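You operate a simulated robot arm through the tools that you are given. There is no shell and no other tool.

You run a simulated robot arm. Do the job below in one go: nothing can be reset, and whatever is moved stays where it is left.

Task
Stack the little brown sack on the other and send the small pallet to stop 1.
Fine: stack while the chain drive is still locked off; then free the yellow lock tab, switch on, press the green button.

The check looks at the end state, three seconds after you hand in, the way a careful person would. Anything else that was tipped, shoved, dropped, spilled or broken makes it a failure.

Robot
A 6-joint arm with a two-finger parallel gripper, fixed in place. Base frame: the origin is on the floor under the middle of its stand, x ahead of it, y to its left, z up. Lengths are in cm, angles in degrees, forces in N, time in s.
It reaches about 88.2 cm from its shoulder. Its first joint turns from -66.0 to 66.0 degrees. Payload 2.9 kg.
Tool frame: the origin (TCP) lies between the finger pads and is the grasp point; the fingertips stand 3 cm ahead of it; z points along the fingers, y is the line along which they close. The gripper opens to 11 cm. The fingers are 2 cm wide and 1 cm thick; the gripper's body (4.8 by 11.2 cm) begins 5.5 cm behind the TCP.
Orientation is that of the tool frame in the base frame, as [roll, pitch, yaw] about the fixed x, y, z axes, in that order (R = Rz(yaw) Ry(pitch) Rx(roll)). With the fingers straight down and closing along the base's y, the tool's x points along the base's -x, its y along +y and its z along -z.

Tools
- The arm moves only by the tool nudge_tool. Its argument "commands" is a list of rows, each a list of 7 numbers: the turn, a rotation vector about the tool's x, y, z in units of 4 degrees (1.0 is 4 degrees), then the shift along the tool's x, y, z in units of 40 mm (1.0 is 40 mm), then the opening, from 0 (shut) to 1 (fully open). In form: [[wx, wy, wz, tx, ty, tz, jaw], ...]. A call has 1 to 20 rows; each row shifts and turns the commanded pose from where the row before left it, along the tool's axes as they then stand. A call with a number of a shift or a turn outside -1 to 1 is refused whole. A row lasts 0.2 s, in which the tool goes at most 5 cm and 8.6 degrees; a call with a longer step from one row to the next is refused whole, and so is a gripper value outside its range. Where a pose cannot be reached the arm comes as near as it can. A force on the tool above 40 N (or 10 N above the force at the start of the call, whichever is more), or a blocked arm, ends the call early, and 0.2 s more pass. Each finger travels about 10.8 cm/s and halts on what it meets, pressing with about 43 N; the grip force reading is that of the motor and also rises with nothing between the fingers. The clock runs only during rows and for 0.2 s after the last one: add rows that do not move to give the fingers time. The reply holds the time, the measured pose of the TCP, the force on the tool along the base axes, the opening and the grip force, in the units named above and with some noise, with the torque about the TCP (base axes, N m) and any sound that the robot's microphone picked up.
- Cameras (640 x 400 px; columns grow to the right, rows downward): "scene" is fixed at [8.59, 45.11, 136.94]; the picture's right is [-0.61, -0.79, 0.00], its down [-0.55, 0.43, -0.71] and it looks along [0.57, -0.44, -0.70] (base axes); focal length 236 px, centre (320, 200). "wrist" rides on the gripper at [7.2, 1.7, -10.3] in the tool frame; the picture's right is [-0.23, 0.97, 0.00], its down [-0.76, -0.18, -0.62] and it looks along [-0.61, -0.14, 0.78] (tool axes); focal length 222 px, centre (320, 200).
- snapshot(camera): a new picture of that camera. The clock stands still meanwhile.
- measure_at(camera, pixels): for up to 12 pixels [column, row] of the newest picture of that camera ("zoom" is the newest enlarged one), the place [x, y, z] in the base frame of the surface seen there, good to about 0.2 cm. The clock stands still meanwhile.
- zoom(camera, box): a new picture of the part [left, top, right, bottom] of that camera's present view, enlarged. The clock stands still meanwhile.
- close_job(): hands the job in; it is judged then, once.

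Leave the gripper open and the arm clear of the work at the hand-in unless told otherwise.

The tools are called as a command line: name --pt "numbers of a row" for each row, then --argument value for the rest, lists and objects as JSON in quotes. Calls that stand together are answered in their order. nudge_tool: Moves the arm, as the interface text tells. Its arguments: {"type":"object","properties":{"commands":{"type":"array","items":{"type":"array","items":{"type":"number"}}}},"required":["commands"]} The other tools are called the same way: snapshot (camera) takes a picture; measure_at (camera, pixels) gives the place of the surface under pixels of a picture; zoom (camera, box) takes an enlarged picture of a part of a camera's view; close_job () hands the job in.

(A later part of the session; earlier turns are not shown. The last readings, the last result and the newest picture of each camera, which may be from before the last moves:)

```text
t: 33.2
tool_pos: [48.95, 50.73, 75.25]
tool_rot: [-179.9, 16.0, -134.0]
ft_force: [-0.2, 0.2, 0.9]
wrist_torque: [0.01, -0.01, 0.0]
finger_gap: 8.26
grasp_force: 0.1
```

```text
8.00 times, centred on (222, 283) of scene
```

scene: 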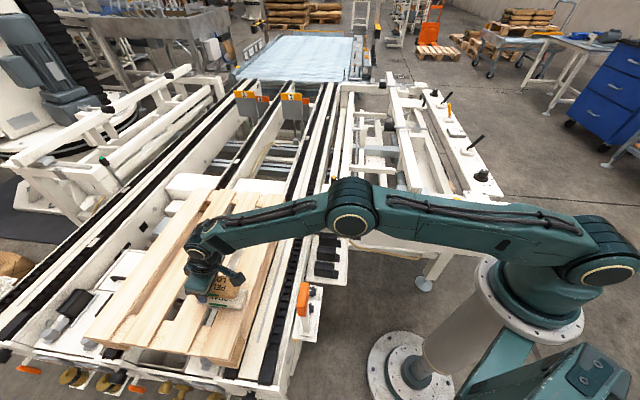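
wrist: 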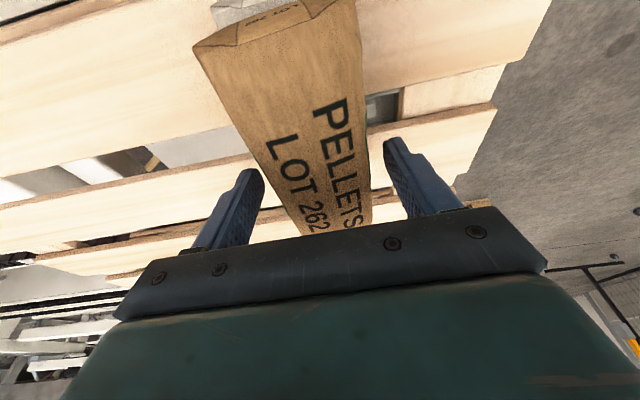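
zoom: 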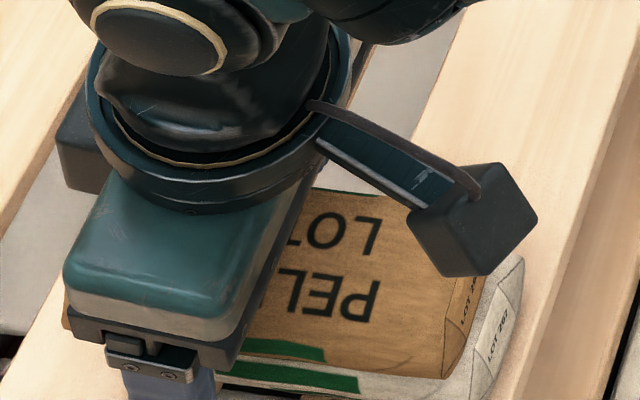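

The sack sits on BRAN and the fingers are free. I'll raise straight up 10 cm.

nudge_tool --pt "0 0 0 -0.03 0 -0.1 0.8" --pt "0 0 0 -0.06 0 -0.2 0.9" --pt "0 0 0 -0.115 0 -0.4 1" --pt "0 0 0 -0.115 0 -0.4 1" --pt "0 0 0 -0.115 0 -0.4 1" --pt "0 0 0 -0.115 0 -0.4 1" --pt "0 0 0 -0.115 0 -0.4 1" --pt "0 0 0 0 0 0 1"

snapshot --camera "wrist"

snapshot --camera "scene"

```text
t: 35.0
tool_pos: [48.89, 50.76, 84.72]
tool_rot: [-180.0, 16.0, -134.0]
ft_force: [-0.9, 1.4, -0.5]
wrist_torque: [-0.01, 0.02, 0.03]
finger_gap: 10.99
grasp_force: 0.2
```

```text
taken
```

wrist: 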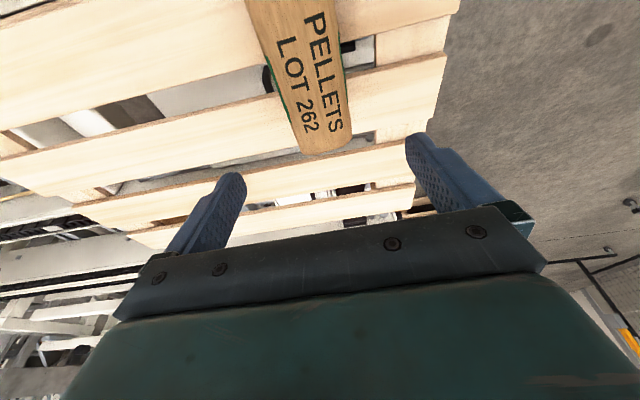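

```text
taken
```

scene: 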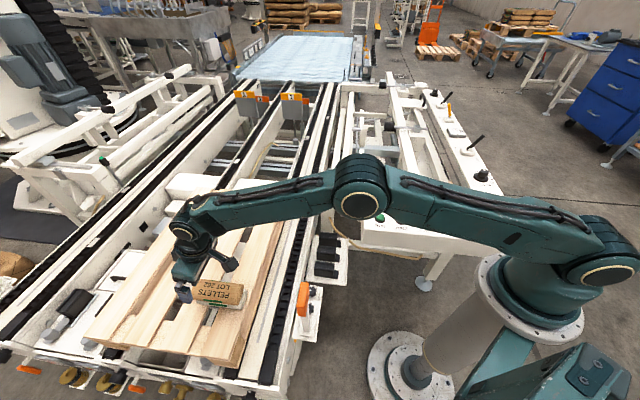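

The sacks are stacked, with PELLETS on BRAN. I'll retreat up and inward, remove the tilt, and then inspect the stack with a clear view.

nudge_tool --pt "0 0 0 -0.258 0 -0.9 1" --pt "0 0 0 -0.258 0 -0.9 1" --pt "0 0 0 -0.258 0 -0.9 1" --pt "0 0 0 0.5 0 -0.6 1" --pt "0 0 0 0.96 0 -0.276 1" --pt "0 0 0 0.96 0 -0.276 1" --pt "0 0 0 0.96 0 -0.276 1" --pt "0 0 0 0.96 0 -0.276 1" --pt "0 1 0 0 0 0 1" --pt "0 1 0 0 0 0 1" --pt "0 1 0 0 0 0 1" --pt "0 1 0 0 0 0 1" --pt "0 0 0 0 0 0 1"

snapshot --camera "scene"

zoom --camera "scene" --box '[182, 258, 262, 308]'

```text
t: 37.8
tool_pos: [36.15, 37.24, 97.68]
tool_rot: [179.9, -0.2, -134.0]
ft_force: [0.3, 0.1, 0.5]
wrist_torque: [-0.01, -0.03, -0.05]
finger_gap: 11.0
grasp_force: 0.0
```

```text
taken
```

scene: 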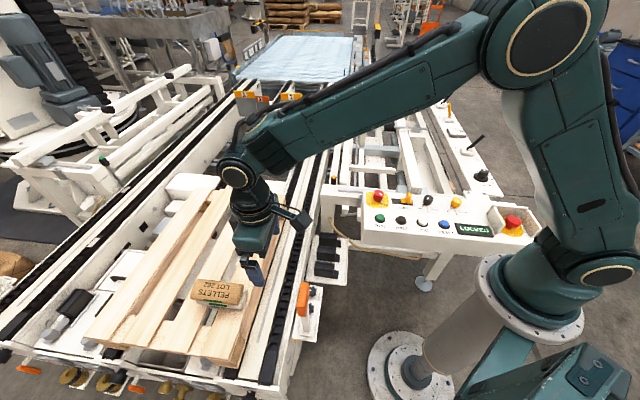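

```text
8.00 times, centred on (222, 283) of scene
```

zoom: 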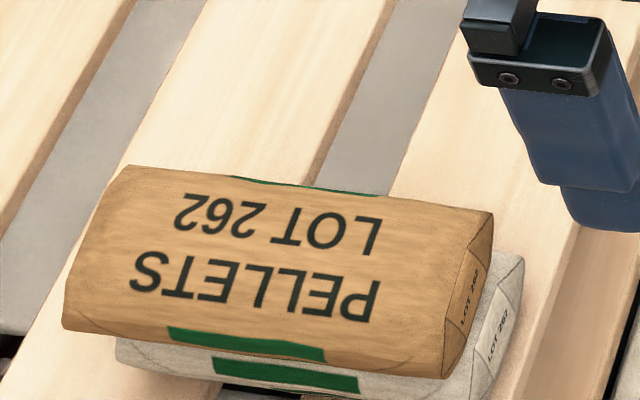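

The stack looks neat. I'll measure PELLETS' corners and the panel features now that both are in clear view.

measure_at --camera "zoom" --pixels '[[130, 172], [486, 214], [68, 322], [440, 370], [270, 250], [72, 300], [440, 345]]'

zoom --camera "scene" --box '[360, 185, 424, 225]'

```text
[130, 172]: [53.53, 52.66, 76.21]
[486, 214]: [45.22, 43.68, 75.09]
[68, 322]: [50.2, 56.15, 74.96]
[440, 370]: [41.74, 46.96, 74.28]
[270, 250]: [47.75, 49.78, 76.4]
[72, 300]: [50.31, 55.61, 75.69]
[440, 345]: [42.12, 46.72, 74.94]
```

```text
10.00 times, centred on (392, 205) of scene
```

zoom: 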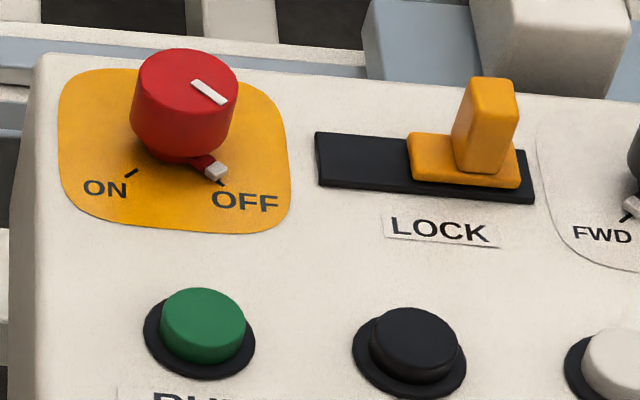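

PELLETS is centred at (47.7,49.9) with its top at 76.4, sitting evenly on BRAN. Now I'll measure the knob, its pointer, the tab, the slot and the RUN button in this zoom.

measure_at --camera "zoom" --pixels '[[140, 78], [236, 82], [187, 112], [187, 52], [187, 80], [185, 150], [215, 170], [131, 173], [221, 183], [203, 312], [165, 318], [243, 322]]'

measure_at --camera "zoom" --pixels '[[474, 82], [512, 84], [492, 90], [470, 130], [500, 130], [515, 130], [415, 170], [515, 182], [414, 138], [320, 140], [320, 180], [530, 198]]'

```text
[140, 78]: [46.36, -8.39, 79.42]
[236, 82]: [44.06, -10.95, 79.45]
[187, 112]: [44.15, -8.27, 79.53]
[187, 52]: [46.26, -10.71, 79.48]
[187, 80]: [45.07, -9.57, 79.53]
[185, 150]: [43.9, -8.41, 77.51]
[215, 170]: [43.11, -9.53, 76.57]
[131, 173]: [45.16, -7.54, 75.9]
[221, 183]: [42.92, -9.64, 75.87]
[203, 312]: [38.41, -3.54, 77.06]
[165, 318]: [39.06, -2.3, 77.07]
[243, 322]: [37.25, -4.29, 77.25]
```

```text
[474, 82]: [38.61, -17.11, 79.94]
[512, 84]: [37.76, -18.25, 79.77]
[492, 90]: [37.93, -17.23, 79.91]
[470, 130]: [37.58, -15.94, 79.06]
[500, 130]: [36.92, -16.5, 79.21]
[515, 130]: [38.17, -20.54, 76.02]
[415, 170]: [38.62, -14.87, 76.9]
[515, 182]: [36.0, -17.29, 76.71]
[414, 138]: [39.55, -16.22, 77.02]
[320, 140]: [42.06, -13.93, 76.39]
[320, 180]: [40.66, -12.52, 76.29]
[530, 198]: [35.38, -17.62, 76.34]
```

The red knob is centred at (45.2,-9.6), top z=79.5, diameter about 3.4. Its pointer is at 180° (OFF) and ON is at 90°, so it needs a 90° clockwise turn. The tab post is at about (38.0,-17.3), top z=79.9, and slides along (0.71,0.71) for about 3.5 cm. RUN is at (38.3,-3.4,77.1). I'll carry the arm at z≈98 over to the tab.

nudge_tool --pt "0 0 0 0.677 -0.7 0 1" --pt "0 0 0 0.677 -0.7 0 1" --pt "0 0 0 0.677 -0.7 0 1" --pt "0 0 0 0.677 -0.7 0 1" --pt "0 0 0 0.677 -0.7 0 1" --pt "0 0 0 0.677 -0.7 0 1" --pt "0 0 0 0.677 -0.7 0 1" --pt "0 0 0 0.677 -0.7 0 1" --pt "0 0 0 0.677 -0.7 0 1" --pt "0 0 0 0.677 -0.7 0 1" --pt "0 0 0 0.677 -0.7 0 1" --pt "0 0 0 0.677 -0.7 0 1" --pt "0 0 0 0.677 -0.7 0 1" --pt "0 0 0 0.677 -0.7 0 1" --pt "0 0 0 0 0 0 1"

```text
t: 41.0
tool_pos: [38.0, -17.2, 97.79]
tool_rot: [180.0, 0.0, -133.9]
ft_force: [-0.4, 0.2, 0.3]
wrist_torque: [0.01, -0.03, -0.02]
finger_gap: 11.01
grasp_force: 0.1
```

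The arm is above the tab at (38.0,-17.2,97.8). Next I'll yaw about 91° so the fingers close along the slide direction.

nudge_tool --pt "0 0 1 0 0 0 1" --pt "0 0 1 0 0 0 1" --pt "0 0 1 0 0 0 1" --pt "0 0 1 0 0 0 1" --pt "0 0 1 0 0 0 1" --pt "0 0 1 0 0 0 1" --pt "0 0 1 0 0 0 1" --pt "0 0 1 0 0 0 1" --pt "0 0 1 0 0 0 1" --pt "0 0 1 0 0 0 1" --pt "0 0 1 0 0 0 1" --pt "0 0 1 0 0 0 1" --pt "0 0 1 0 0 0 1" --pt "0 0 1 0 0 0 1" --pt "0 0 1 0 0 0 1" --pt "0 0 1 0 0 0 1" --pt "0 0 1 0 0 0 1" --pt "0 0 1 0 0 0 1" --pt "0 0 1 0 0 0 1" --pt "0 0 1 0 0 0 1"

nudge_tool --pt "0 0 1 0 0 0 0.6" --pt "0 0 1 0 0 0 0.5" --pt "0 0 0.775 0 0 0 0.4" --pt "0 0 0 0 0 0 0.36" --pt "0 0 0 0 0 0 0.36"

snapshot --camera "wrist"

snapshot --camera "scene"

```text
t: 45.2
tool_pos: [37.83, -17.22, 97.71]
tool_rot: [179.9, -0.1, 146.1]
ft_force: [0.1, -0.6, -0.6]
wrist_torque: [-0.03, 0.01, 0.0]
finger_gap: 11.02
grasp_force: 0.1
```

```text
t: 46.4
tool_pos: [37.88, -17.19, 97.7]
tool_rot: [180.0, 0.0, 134.9]
ft_force: [1.1, 0.6, -0.1]
wrist_torque: [0.03, 0.0, 0.01]
finger_gap: 3.97
grasp_force: 0.2
```

```text
taken
```

wrist: 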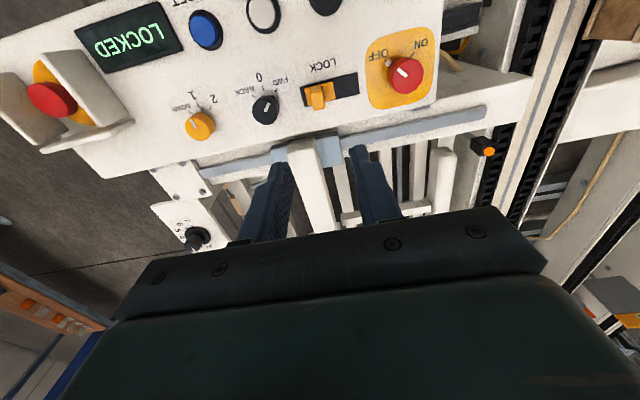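

```text
taken
```

scene: 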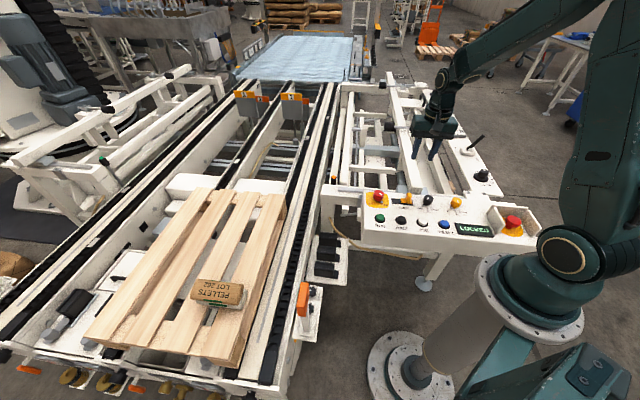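

The wrist view shows the tab at about (318,93), the FWD knob at (265,108), the red knob at (403,73) and the LOCKED display. I'll zoom in and measure the tab again.

zoom --camera "wrist" --box '[230, 40, 450, 140]'

```text
2.91 times, centred on (340, 90) of wrist
```

zoom: 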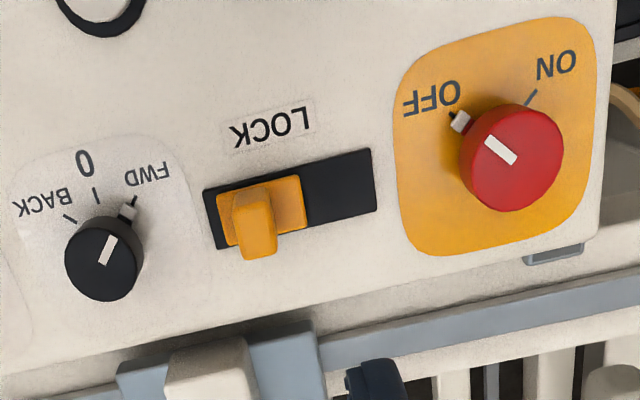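

measure_at --camera "zoom" --pixels '[[257, 245], [242, 238], [272, 235], [258, 230], [255, 200], [225, 215], [300, 195], [370, 180], [105, 260], [75, 265], [135, 265], [516, 165]]'

```text
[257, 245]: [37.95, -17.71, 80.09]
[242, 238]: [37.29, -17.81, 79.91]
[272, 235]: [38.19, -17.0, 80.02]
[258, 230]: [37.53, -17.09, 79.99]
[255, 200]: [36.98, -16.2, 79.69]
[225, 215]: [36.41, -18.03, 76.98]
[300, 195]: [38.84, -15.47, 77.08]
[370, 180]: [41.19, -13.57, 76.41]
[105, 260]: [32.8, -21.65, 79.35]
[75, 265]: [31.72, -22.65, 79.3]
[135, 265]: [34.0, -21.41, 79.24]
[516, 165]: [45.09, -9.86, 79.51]
```

The tab post centre is about (37.75,-17.3), s=14.5 on the panel axis, with clearance to the FWD knob on one side and the red knob on the other. I'll descend to z≈84 with a 4 cm opening, then check.

nudge_tool --pt "0 0 0 0 -0.02 0.856 0.36" --pt "0 0 0 0 0 0.856 0.36" --pt "0 0 0 0 0 0.856 0.36" --pt "0 0 0 0 0 0.856 0.36" --pt "0 0 0 0 0 0 0.36"

snapshot --camera "wrist"

zoom --camera "scene" --box '[360, 150, 488, 230]'

```text
t: 47.6
tool_pos: [37.89, -17.32, 83.85]
tool_rot: [-179.9, -0.1, 135.0]
ft_force: [-0.5, 0.1, 0.3]
wrist_torque: [0.01, 0.0, 0.01]
finger_gap: 3.93
grasp_force: 0.1
```

```text
taken
```

wrist: 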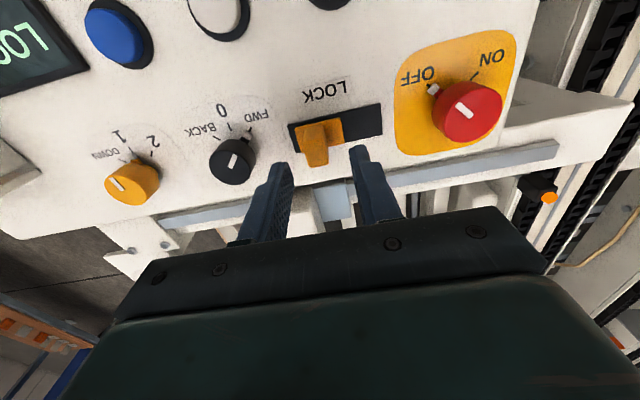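

```text
5.00 times, centred on (424, 190) of scene
```

zoom: 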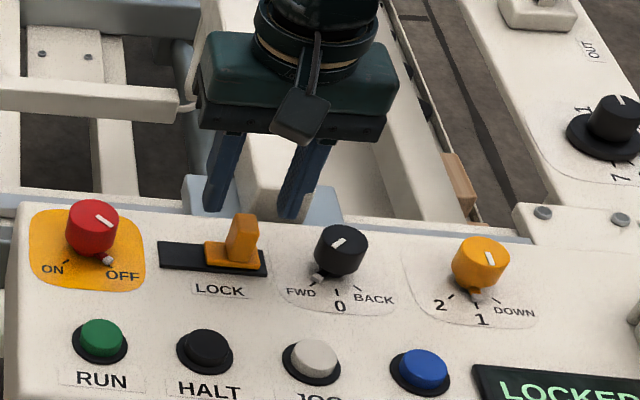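

The fingers straddle the tab post in both views. I'll lower 3.4 cm so the tips stop just above the tab's base plate.

nudge_tool --pt "0 0 0 0 0 0.2125 0.36" --pt "0 0 0 0 0 0.2125 0.36" --pt "0 0 0 0 0 0.2125 0.36" --pt "0 0 0 0 0 0.2125 0.36" --pt "0 0 0 0 0 0 0.36"

zoom --camera "scene" --box '[360, 160, 456, 220]'

snapshot --camera "wrist"

```text
t: 48.8
tool_pos: [37.82, -17.37, 80.67]
tool_rot: [179.9, 0.0, 134.8]
ft_force: [0.8, 0.0, 1.1]
wrist_torque: [0.01, -0.01, -0.01]
finger_gap: 3.96
grasp_force: 0.1
```

```text
6.67 times, centred on (408, 190) of scene
```

zoom: 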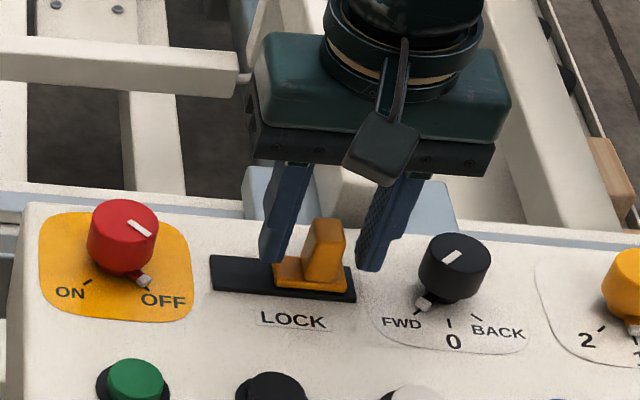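

```text
taken
```

wrist: 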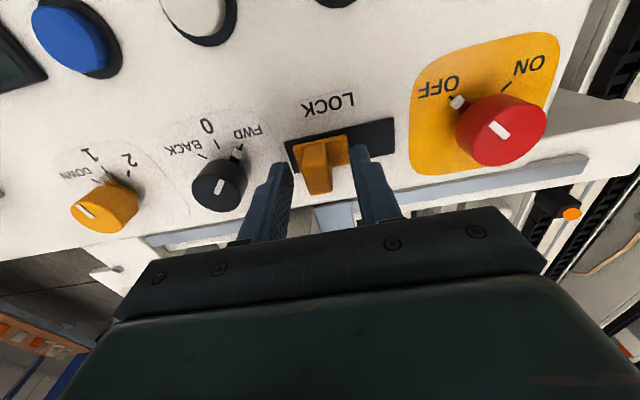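

The fingers stand on each side of the post, tips at about 77.7. I'll close onto the post.

nudge_tool --pt "0 0 0 0 0 0 0.25" --pt "0 0 0 0 0 0 0.18" --pt "0 0 0 0 0 0 0.1" --pt "0 0 0 0 0 0 0.05" --pt "0 0 0 0 0 0 0.05"

zoom --camera "scene" --box '[360, 160, 456, 220]'

```text
t: 50.0
tool_pos: [37.92, -17.33, 80.45]
tool_rot: [-180.0, -0.1, 134.9]
ft_force: [-0.6, -1.0, -2.0]
wrist_torque: [-0.02, 0.0, 0.02]
finger_gap: 1.52
grasp_force: 44.8
```

```text
6.67 times, centred on (408, 190) of scene
```

zoom: 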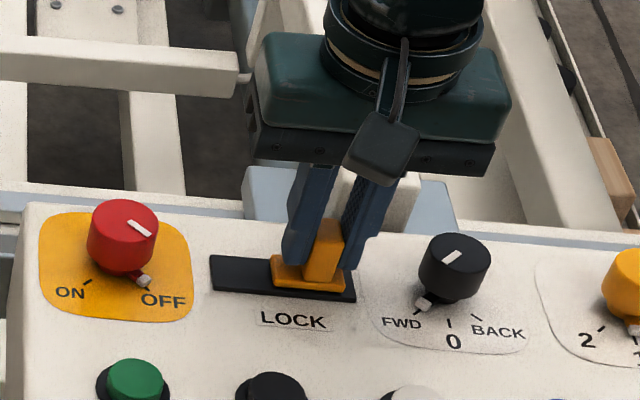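

The post is held at 1.52 cm. I'll slide the tab along the slot toward the red knob in small steps, 3.2 cm.

nudge_tool --pt "0 0 0 0 0.1 0 0.05" --pt "0 0 0 0 0.1 0 0.05" --pt "0 0 0 0 0.1 0 0.05" --pt "0 0 0 0 0.1 0 0.05" --pt "0 0 0 0 0.1 0 0.05" --pt "0 0 0 0 0.1 0 0.05" --pt "0 0 0 0 0.1 0 0.05" --pt "0 0 0 0 0.1 0 0.05" --pt "0 0 0 0 0 0 0.05"

zoom --camera "scene" --box '[360, 160, 520, 260]'

```text
t: 52.1
tool_pos: [39.71, -15.25, 80.55]
tool_rot: [-179.4, -0.1, 134.6]
ft_force: [-9.3, -3.6, 6.7]
wrist_torque: [0.02, -0.5, 0.31]
finger_gap: 1.51
grasp_force: 45.2
stopped in row 9: the force on the tool passed its limit at 41 N (the readings are from after the stop); the commanded pose is now the measured one
```

```text
4.00 times, centred on (440, 210) of scene
```

zoom: 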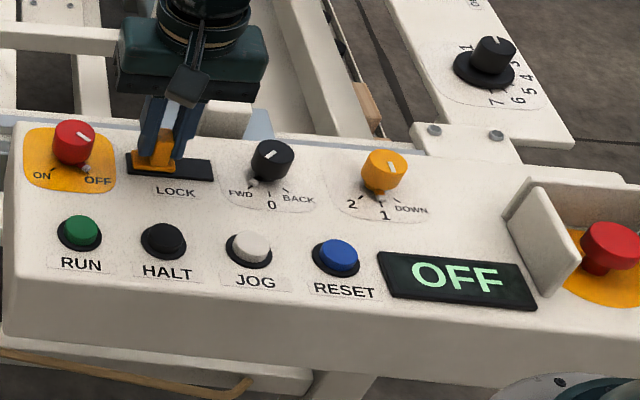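

The tab reached the far end and the display changed from LOCKED to OFF. I'll open, raise clear, and check that the tab stays put.

nudge_tool --pt "0 0 0 0 0 0 0.2" --pt "0 0 0 0 0 0 0.3" --pt "0 0 0 0 0 0 0.36" --pt "0 0 0 0 0 -0.3 0.36" --pt "0 0 0 0 0 -0.6 0.36" --pt "0 0 0 0 0 -0.8 0.36" --pt "0 0 0 0 0 -0.8 0.36" --pt "0 0 0 0 0 0 0.36"

zoom --camera "scene" --box '[350, 170, 526, 280]'

snapshot --camera "wrist"

```text
t: 53.9
tool_pos: [40.0, -15.16, 90.66]
tool_rot: [-179.4, -0.1, 134.6]
ft_force: [-0.7, -0.6, 0.3]
wrist_torque: [0.0, -0.02, 0.01]
finger_gap: 3.97
grasp_force: 0.1
```

```text
3.64 times, centred on (438, 225) of scene
```

zoom: 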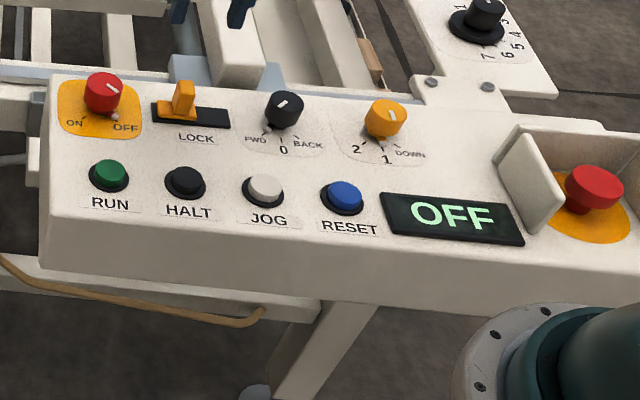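

```text
taken
```

wrist: 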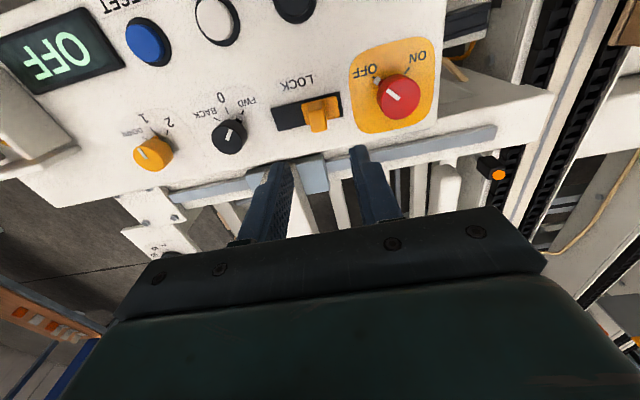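

The tab stays at the freed end and the display reads OFF. Next is the red knob. Before I place a finger behind it, I'll measure the heights of the structures behind the panel's back edge.

measure_at --camera "wrist" --pixels '[[400, 155], [450, 140], [485, 130], [500, 172], [487, 162], [460, 100], [500, 95], [445, 165], [300, 180], [400, 95], [376, 82], [408, 67]]'

zoom --camera "wrist" --box '[330, 30, 530, 180]'

```text
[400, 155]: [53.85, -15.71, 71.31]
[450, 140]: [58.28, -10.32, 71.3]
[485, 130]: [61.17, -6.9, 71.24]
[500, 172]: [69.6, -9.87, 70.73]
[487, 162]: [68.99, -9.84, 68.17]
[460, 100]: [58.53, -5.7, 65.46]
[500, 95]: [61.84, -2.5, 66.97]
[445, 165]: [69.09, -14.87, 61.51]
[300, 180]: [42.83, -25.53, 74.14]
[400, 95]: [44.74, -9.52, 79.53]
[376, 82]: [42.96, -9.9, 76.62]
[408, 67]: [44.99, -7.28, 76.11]
```

```text
2.67 times, centred on (430, 105) of wrist
```

zoom: 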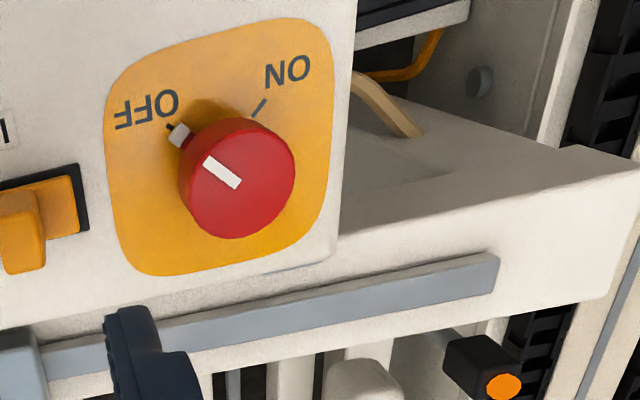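

Everything behind the panel sits below z=75, so it's clear. I'll move over the red knob at (45.15,-9.7), stay at z≈90, and pre-rotate the wrist the other way so the 90° clockwise turn has room.

nudge_tool --pt "-0.15 0 0 0 0 0 0.45" --pt "0 0 0 0.0227 0.625 0 0.55" --pt "0 0 0 0.0227 0.625 0 0.55" --pt "0 0 0 0.0227 0.625 0 0.55" --pt "0 0 0 0 0 0 0.55"

nudge_tool --pt "0 0 -1 0 0 0 0.55" --pt "0 0 -1 0 0 0 0.55" --pt "0 0 -1 0 0 0 0.55" --pt "0 0 -1 0 0 0 0.55" --pt "0 0 -1 0 0 0 0.55" --pt "0 0 -1 0 0 0 0.55" --pt "0 0 -1 0 0 0 0.55" --pt "0 0 -1 0 0 0 0.55" --pt "0 0 -1 0 0 0 0.55" --pt "0 0 -1 0 0 0 0.55" --pt "0 0 -1 0 0 0 0.55" --pt "0 0 -1 0 0 0 0.55" --pt "0 0 -1 0 0 0 0.55" --pt "0 0 -1 0 0 0 0.55" --pt "0 0 -1 0 0 0 0.55" --pt "0 0 -1 0 0 0 0.55" --pt "0 0 -1 0 0 0 0.55" --pt "0 0 -1 0 0 0 0.55" --pt "0 0 -1 0 0 0 0.55" --pt "0 0 -1 0 0 0 0.55"

snapshot --camera "wrist"

zoom --camera "scene" --box '[330, 140, 490, 240]'

```text
t: 55.1
tool_pos: [45.07, -9.81, 90.42]
tool_rot: [179.8, -0.1, 134.6]
ft_force: [-0.6, -0.3, -1.0]
wrist_torque: [-0.01, 0.06, 0.0]
finger_gap: 6.08
grasp_force: 0.1
```

```text
t: 59.3
tool_pos: [45.05, -9.73, 90.59]
tool_rot: [-180.0, 0.1, -145.3]
ft_force: [0.7, -0.6, -0.3]
wrist_torque: [-0.01, 0.04, -0.02]
finger_gap: 6.05
grasp_force: 0.0
```

```text
taken
```

wrist: 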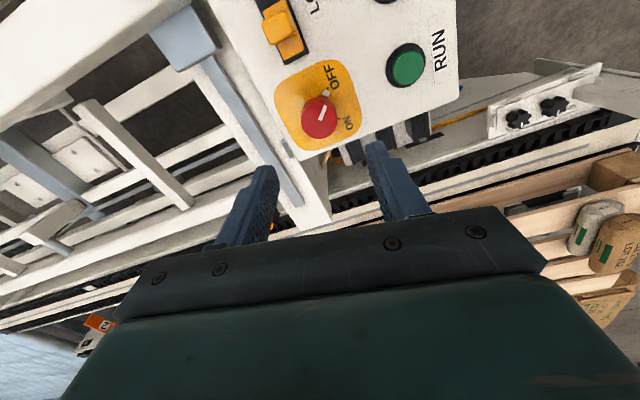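

```text
4.00 times, centred on (410, 190) of scene
```

zoom: 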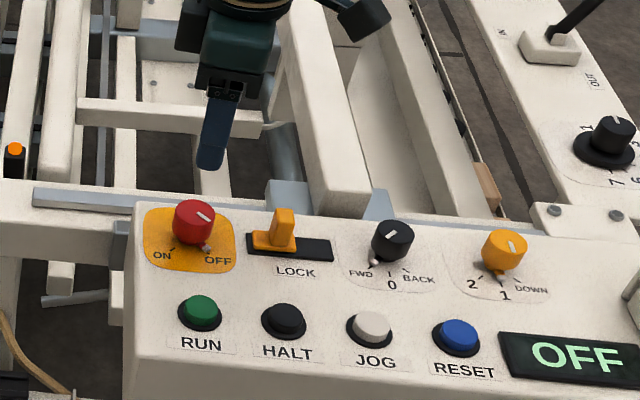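

TCP is over the knob at z=90.6 with a 6 cm opening. I'll measure the knob once more from this angle, at about (320,116) in the wrist view, before lowering.

zoom --camera "wrist" --box '[260, 50, 380, 160]'

```text
3.64 times, centred on (320, 105) of wrist
```

zoom: 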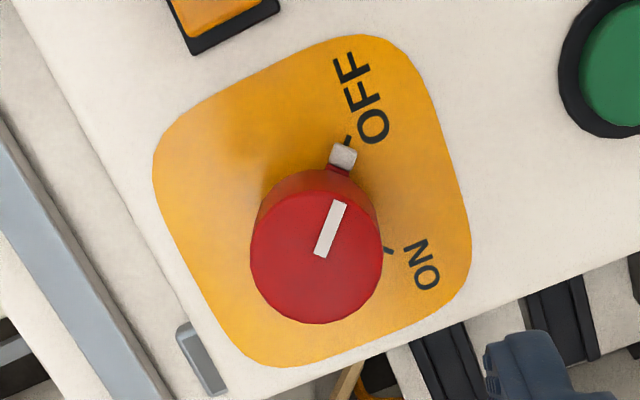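

measure_at --camera "zoom" --pixels '[[256, 250], [376, 255], [316, 192], [318, 318], [316, 255], [342, 155], [347, 140], [388, 250], [620, 75], [220, 385]]'

```text
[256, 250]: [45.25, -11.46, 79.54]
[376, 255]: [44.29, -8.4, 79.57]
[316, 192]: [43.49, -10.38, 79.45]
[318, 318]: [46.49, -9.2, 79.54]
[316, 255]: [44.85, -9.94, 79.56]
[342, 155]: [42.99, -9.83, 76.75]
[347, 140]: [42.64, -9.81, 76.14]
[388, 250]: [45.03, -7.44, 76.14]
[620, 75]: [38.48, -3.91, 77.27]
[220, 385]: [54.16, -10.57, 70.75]
```

The knob centre averages (45.0,-9.75), matching the TCP. I'll lower to z≈80.2, putting the tips at about 77.2, above the pointer and around the knob's body.

nudge_tool --pt "0 0 0 0 0 0.7 0.55" --pt "0 0 0 0 0 0.7 0.55" --pt "0 0 0 0 0 0.5 0.55" --pt "0 0 0 0 0 0.25 0.55" --pt "0 0 0 0 0 0.25 0.55" --pt "0 0 0 0 0 0.2 0.55" --pt "0 0 0 0 0 0 0.55"

snapshot --camera "wrist"

zoom --camera "scene" --box '[340, 160, 436, 220]'

```text
t: 60.9
tool_pos: [45.05, -9.69, 80.13]
tool_rot: [179.9, 0.0, -145.4]
ft_force: [0.2, 0.0, -0.2]
wrist_torque: [0.0, -0.03, 0.0]
finger_gap: 6.04
grasp_force: 0.1
```

```text
taken
```

wrist: 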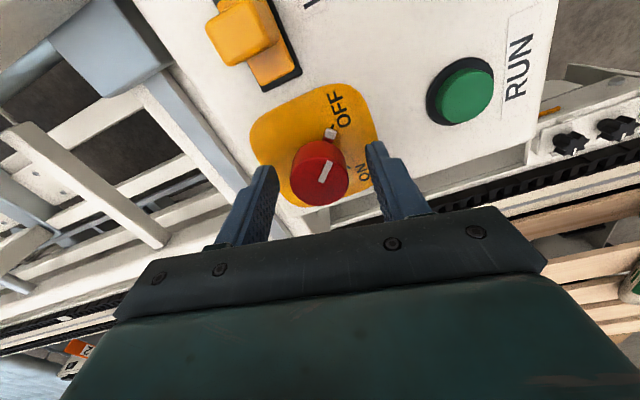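

```text
6.67 times, centred on (388, 190) of scene
```

zoom: 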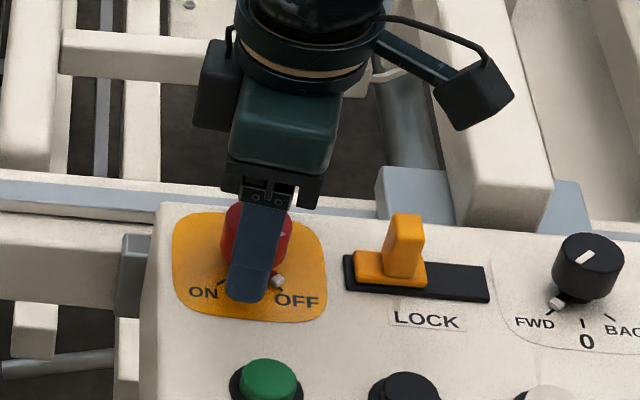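

The fingers straddle the red knob without touching it or the pointer. I'll close gently on the knob.

nudge_tool --pt "0 0 0 0 0 0 0.42" --pt "0 0 0 0 0 0 0.35" --pt "0 0 0 0 0 0 0.28" --pt "0 0 0 0 0 0 0.2" --pt "0 0 0 0 0 0 0.2"

zoom --camera "scene" --box '[340, 160, 436, 220]'

```text
t: 62.1
tool_pos: [45.09, -9.78, 80.09]
tool_rot: [-180.0, 0.1, -145.3]
ft_force: [4.1, -6.2, -4.6]
wrist_torque: [-0.21, -0.16, -0.02]
finger_gap: 3.56
grasp_force: 44.8
```

```text
6.67 times, centred on (388, 190) of scene
```

zoom: 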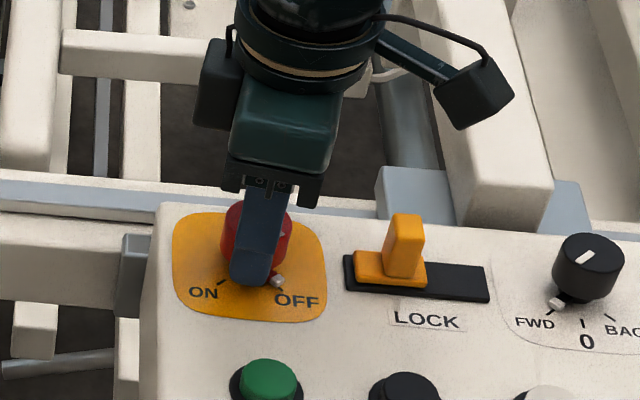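

The grip is 3.56 cm with a slight side load of about 7 N along -y. I'll centre by 0.08 cm, then turn clockwise (tool +z) about 40° first and check.

nudge_tool --pt "0 0 0 0 -0.02 0 0.2" --pt "0 0 0.6 0 0 0 0.2" --pt "0 0 0.8 0 0 0 0.2" --pt "0 0 0.8 0 0 0 0.2" --pt "0 0 0.8 0 0 0 0.2" --pt "0 0 0.8 0 0 0 0.2" --pt "0 0 0.8 0 0 0 0.2" --pt "0 0 0.8 0 0 0 0.2" --pt "0 0 0.8 0 0 0 0.2" --pt "0 0 0.8 0 0 0 0.2" --pt "0 0 0.8 0 0 0 0.2" --pt "0 0 0.8 0 0 0 0.2" --pt "0 0 0 0 0 0 0.2"

zoom --camera "scene" --box '[340, 160, 436, 220]'

snapshot --camera "scene"

```text
t: 64.9
tool_pos: [45.1, -9.79, 80.05]
tool_rot: [179.8, 0.0, -179.8]
ft_force: [-10.4, 0.2, -4.8]
wrist_torque: [-0.16, 0.0, 0.05]
finger_gap: 3.55
grasp_force: 45.2
```

```text
6.67 times, centred on (388, 190) of scene
```

zoom: 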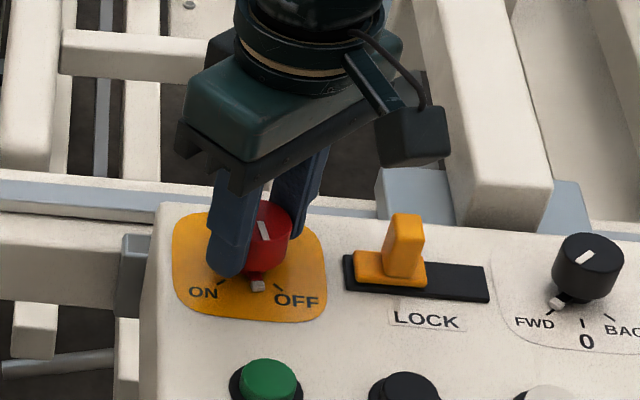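

```text
taken
```

scene: 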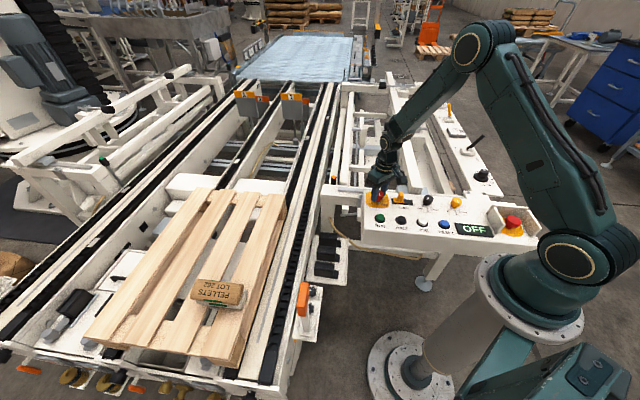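

The pointer followed the turn and is now about halfway. I'll trim 0.08 cm to unload the side force and turn another 50°.

nudge_tool --pt "0 0 0.4 0.02 0 0 0.2" --pt "0 0 0.8 0 0 0 0.2" --pt "0 0 0.8 0 0 0 0.2" --pt "0 0 0.8 0 0 0 0.2" --pt "0 0 0.8 0 0 0 0.2" --pt "0 0 0.8 0 0 0 0.2" --pt "0 0 0.8 0 0 0 0.2" --pt "0 0 0.8 0 0 0 0.2" --pt "0 0 0.8 0 0 0 0.2" --pt "0 0 0.8 0 0 0 0.2" --pt "0 0 0.8 0 0 0 0.2" --pt "0 0 0.8 0 0 0 0.2" --pt "0 0 0.8 0 0 0 0.2" --pt "0 0 0.8 0 0 0 0.2" --pt "0 0 0 0 0 0 0.2"

zoom --camera "scene" --box '[350, 170, 510, 270]'

zoom --camera "scene" --box '[340, 160, 436, 220]'

```text
t: 68.1
tool_pos: [45.07, -9.74, 80.11]
tool_rot: [179.7, -0.1, 137.1]
ft_force: [8.5, 18.5, -16.1]
wrist_torque: [-0.2, 0.27, -0.07]
finger_gap: 3.53
grasp_force: 44.6
```

```text
4.00 times, centred on (430, 220) of scene
```

zoom: 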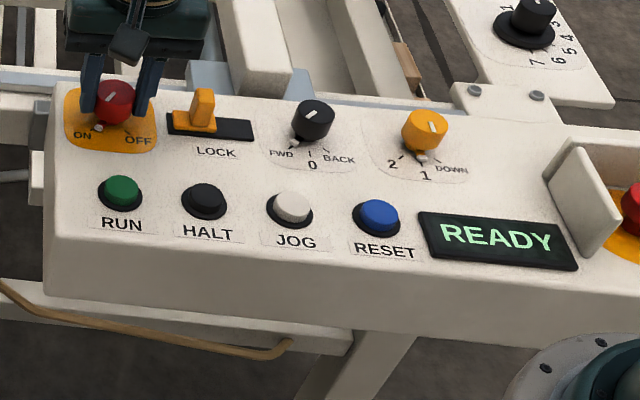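

```text
6.67 times, centred on (388, 190) of scene
```

zoom: 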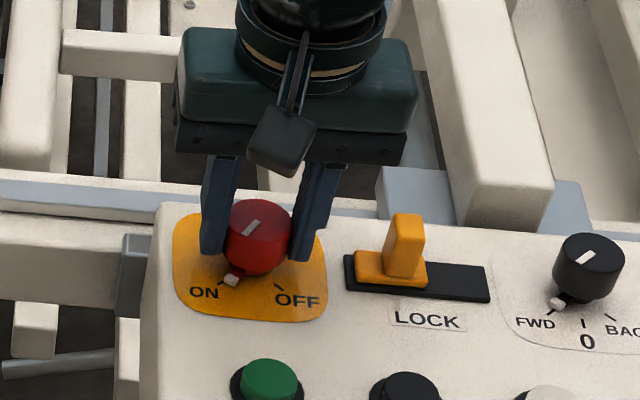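

The display reads READY and the pointer is just short of the ON tick. I'll relieve the roughly 19 N side load and turn the last 12° gently.

nudge_tool --pt "0 0 0 0 0.03 0 0.2" --pt "0 0 0.5 0 0 0 0.2" --pt "0 0 0.5 0 0 0 0.2" --pt "0 0 0.5 0 0 0 0.2" --pt "0 0 0.5 0 0 0 0.2" --pt "0 0 0.5 0 0 0 0.2" --pt "0 0 0.5 0 0 0 0.2" --pt "0 0 0 0 0 0 0.2"

zoom --camera "scene" --box '[340, 160, 436, 220]'

```text
t: 69.9
tool_pos: [45.06, -9.79, 80.08]
tool_rot: [-180.0, -0.2, 125.0]
ft_force: [-1.5, 3.7, -11.7]
wrist_torque: [0.01, 0.45, -0.03]
finger_gap: 3.58
grasp_force: 45.2
```

```text
6.67 times, centred on (388, 190) of scene
```

zoom: 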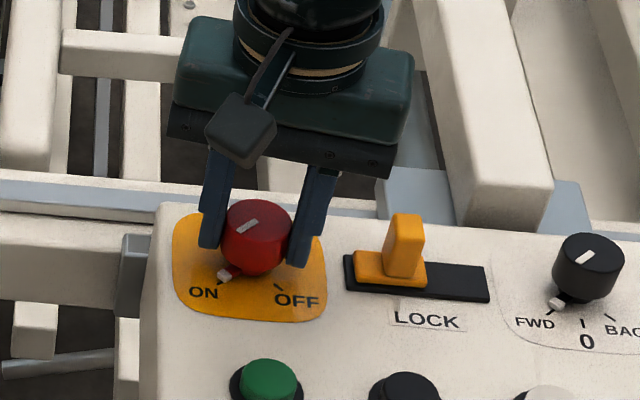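

The pointer sits on ON. I'll open the fingers and lift straight up clear of the knob.

nudge_tool --pt "0 0 0 0 0 0 0.36" --pt "0 0 0 0 0 0 0.45" --pt "0 0 0 0 0 0 0.5" --pt "0 0 0 0 0 -0.3 0.5" --pt "0 0 0 0 0 -0.6 0.5" --pt "0 0 0 0 0 -0.8 0.5" --pt "0 0 0 0 0 -0.8 0.5" --pt "0 0 0 0 0 0 0.5"

zoom --camera "scene" --box '[350, 170, 510, 270]'

zoom --camera "scene" --box '[182, 258, 262, 308]'

```text
t: 71.7
tool_pos: [45.24, -9.67, 90.0]
tool_rot: [180.0, -0.1, 125.0]
ft_force: [-0.1, -0.1, -0.2]
wrist_torque: [0.03, 0.0, -0.01]
finger_gap: 5.5
grasp_force: 0.1
```

```text
4.00 times, centred on (430, 220) of scene
```

zoom: 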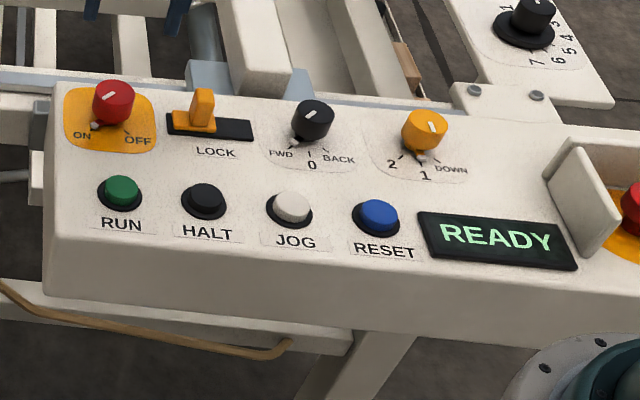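

```text
8.00 times, centred on (222, 283) of scene
```

zoom: 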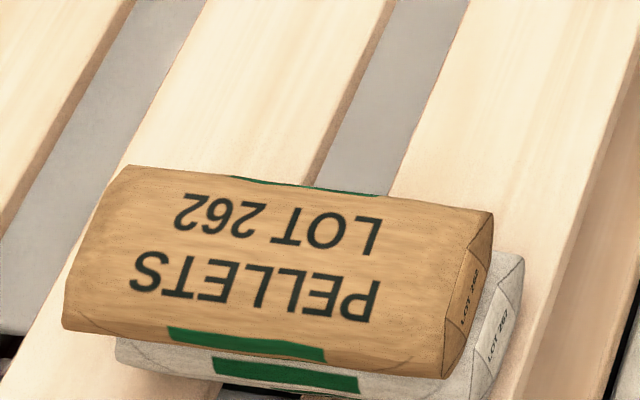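

The display holds READY, with FWD and stop 1 selected and the stack intact. Before RUN I'll check that the lane ahead of the pallet and the stop plates are clear.

zoom --camera "scene" --box '[180, 70, 380, 195]'

zoom --camera "scene" --box '[410, 185, 474, 225]'

snapshot --camera "scene"

measure_at --camera "scene" --pixels '[[245, 110], [292, 110], [262, 110], [303, 110], [253, 225], [185, 200], [284, 200], [380, 195], [380, 217], [225, 285]]'

```text
3.20 times, centred on (280, 132) of scene
```

zoom: 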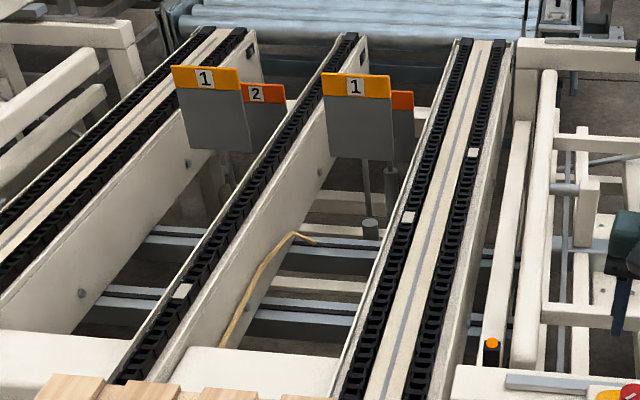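

```text
10.00 times, centred on (442, 205) of scene
```

zoom: 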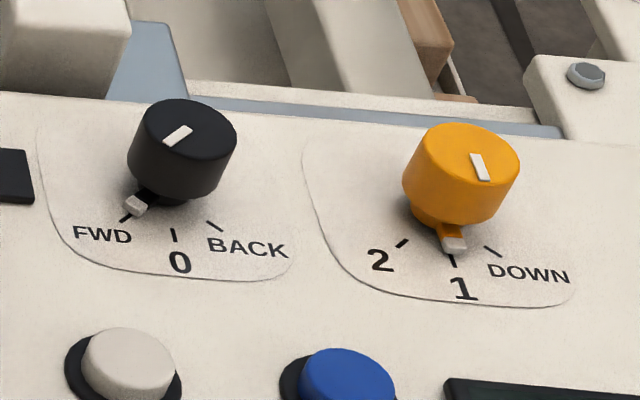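

```text
taken
```

scene: 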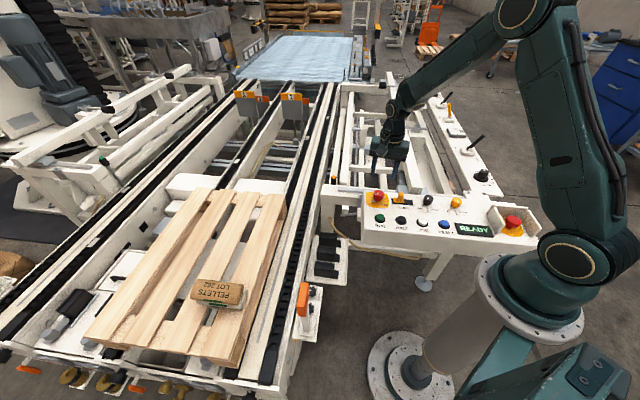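

```text
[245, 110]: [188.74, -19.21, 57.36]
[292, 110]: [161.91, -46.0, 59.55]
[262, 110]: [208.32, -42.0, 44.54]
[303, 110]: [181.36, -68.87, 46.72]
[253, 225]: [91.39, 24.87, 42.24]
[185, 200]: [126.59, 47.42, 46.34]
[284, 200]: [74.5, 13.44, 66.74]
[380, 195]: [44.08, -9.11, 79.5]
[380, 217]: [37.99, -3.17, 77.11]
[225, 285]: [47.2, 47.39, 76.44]
```

The lane is clear, and the plates marked 1 are up. Next I'll move over the green RUN button at about (38.2,-3.35) and shut the fingers to press with both tips together.

nudge_tool --pt "0 0 0 0.767 -0.18 0 0.3" --pt "0 0 0 0.767 -0.18 0 0.1" --pt "0 0 0 0.767 -0.18 0 0" --pt "0 0 0 0 0 0 0" --pt "0 0 0 0 0 0 0"

snapshot --camera "wrist"

zoom --camera "scene" --box '[340, 170, 436, 230]'

```text
t: 72.9
tool_pos: [37.98, -3.28, 90.11]
tool_rot: [179.9, -0.1, 125.0]
ft_force: [-0.5, 0.2, 0.9]
wrist_torque: [0.03, 0.02, -0.02]
finger_gap: 0.0
grasp_force: 37.1
```

```text
taken
```

wrist: 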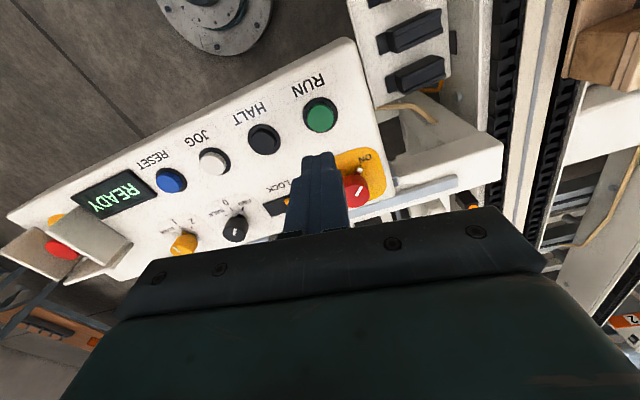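

```text
6.67 times, centred on (388, 200) of scene
```

zoom: 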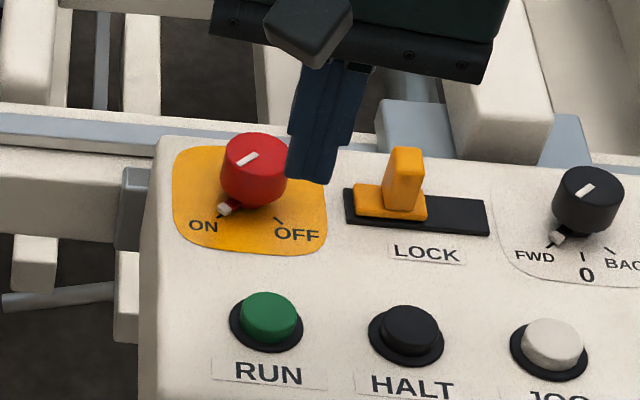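

measure_at --camera "wrist" --pixels '[[321, 117], [309, 117], [333, 117], [321, 106], [321, 128]]'

measure_at --camera "zoom" --pixels '[[269, 312], [243, 312], [296, 314], [269, 296], [269, 332]]'

```text
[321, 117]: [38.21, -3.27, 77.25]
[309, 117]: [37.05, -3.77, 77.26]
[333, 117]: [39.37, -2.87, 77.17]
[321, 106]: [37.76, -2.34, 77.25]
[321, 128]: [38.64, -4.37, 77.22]
```

```text
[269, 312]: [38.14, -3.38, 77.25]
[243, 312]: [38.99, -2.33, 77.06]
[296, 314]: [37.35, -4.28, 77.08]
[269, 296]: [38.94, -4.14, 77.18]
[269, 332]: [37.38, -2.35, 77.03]
```

The RUN centre is (38.2,-3.35), top z=77.2, right under the TCP. I'll descend to about 0.4 cm above it.

nudge_tool --pt "0 0 0 -0.01 0.02 0.7 0" --pt "0 0 0 0 0 0.7 0" --pt "0 0 0 0 0 0.55 0" --pt "0 0 0 0 0 0.3 0" --pt "0 0 0 0 0 0.125 0" --pt "0 0 0 0 0 0 0"

zoom --camera "scene" --box '[340, 170, 436, 230]'

```text
t: 74.3
tool_pos: [38.11, -3.44, 80.66]
tool_rot: [179.8, -0.1, 125.0]
ft_force: [-0.3, 0.1, -0.7]
wrist_torque: [0.01, 0.01, 0.03]
finger_gap: 0.01
grasp_force: 37.2
```

```text
6.67 times, centred on (388, 200) of scene
```

zoom: 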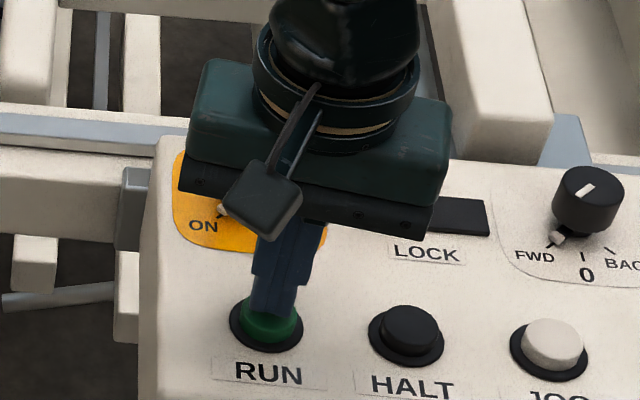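

The closed tips are right over the green button. I'll press down in 0.2 cm steps, then lift off.

nudge_tool --pt "0 0 0 0 0 0.06 0" --pt "0 0 0 0 0 0.05 0" --pt "0 0 0 0 0 0.05 0" --pt "0 0 0 0 0 0.05 0" --pt "0 0 0 0 0 0 0"

zoom --camera "scene" --box '[350, 170, 510, 270]'

```text
t: 75.5
tool_pos: [38.11, -3.28, 79.93]
tool_rot: [179.9, -0.1, 125.0]
ft_force: [-1.0, 1.0, 2.8]
wrist_torque: [0.05, 0.02, 0.01]
finger_gap: 0.01
grasp_force: 37.9
heard: click
```

```text
4.00 times, centred on (430, 220) of scene
```

zoom: 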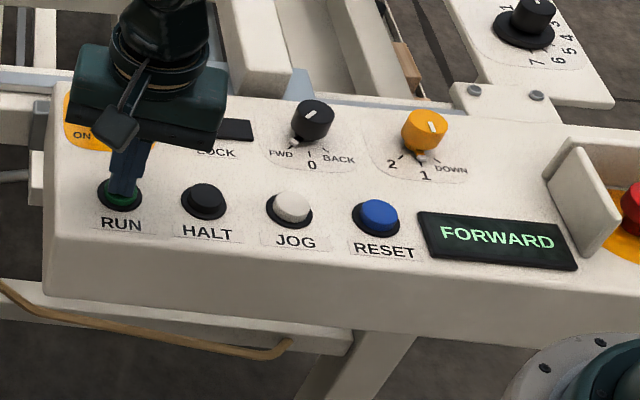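

I heard a click and the display reads FORWARD. I'll lift off the button and watch the pallet travel.

nudge_tool --pt "0 0 0 0 0 -0.3 0" --pt "0 0 0 0 0 -0.6 0" --pt "0 0 0 0 0 -0.9 0" --pt "0 0 0 0 0 -0.9 0" --pt "0 0 0 0 0 0 0" --pt "0 0 0 0 0 0 0.2"

snapshot --camera "scene"

```text
t: 76.9
tool_pos: [38.2, -3.34, 90.58]
tool_rot: [179.9, -0.2, 125.0]
ft_force: [0.6, 0.3, 0.1]
wrist_torque: [0.01, 0.02, 0.0]
finger_gap: 2.19
grasp_force: 0.0
```

```text
taken
```

scene: 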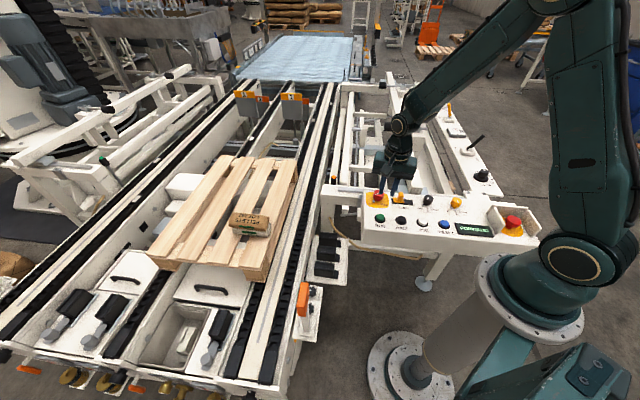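

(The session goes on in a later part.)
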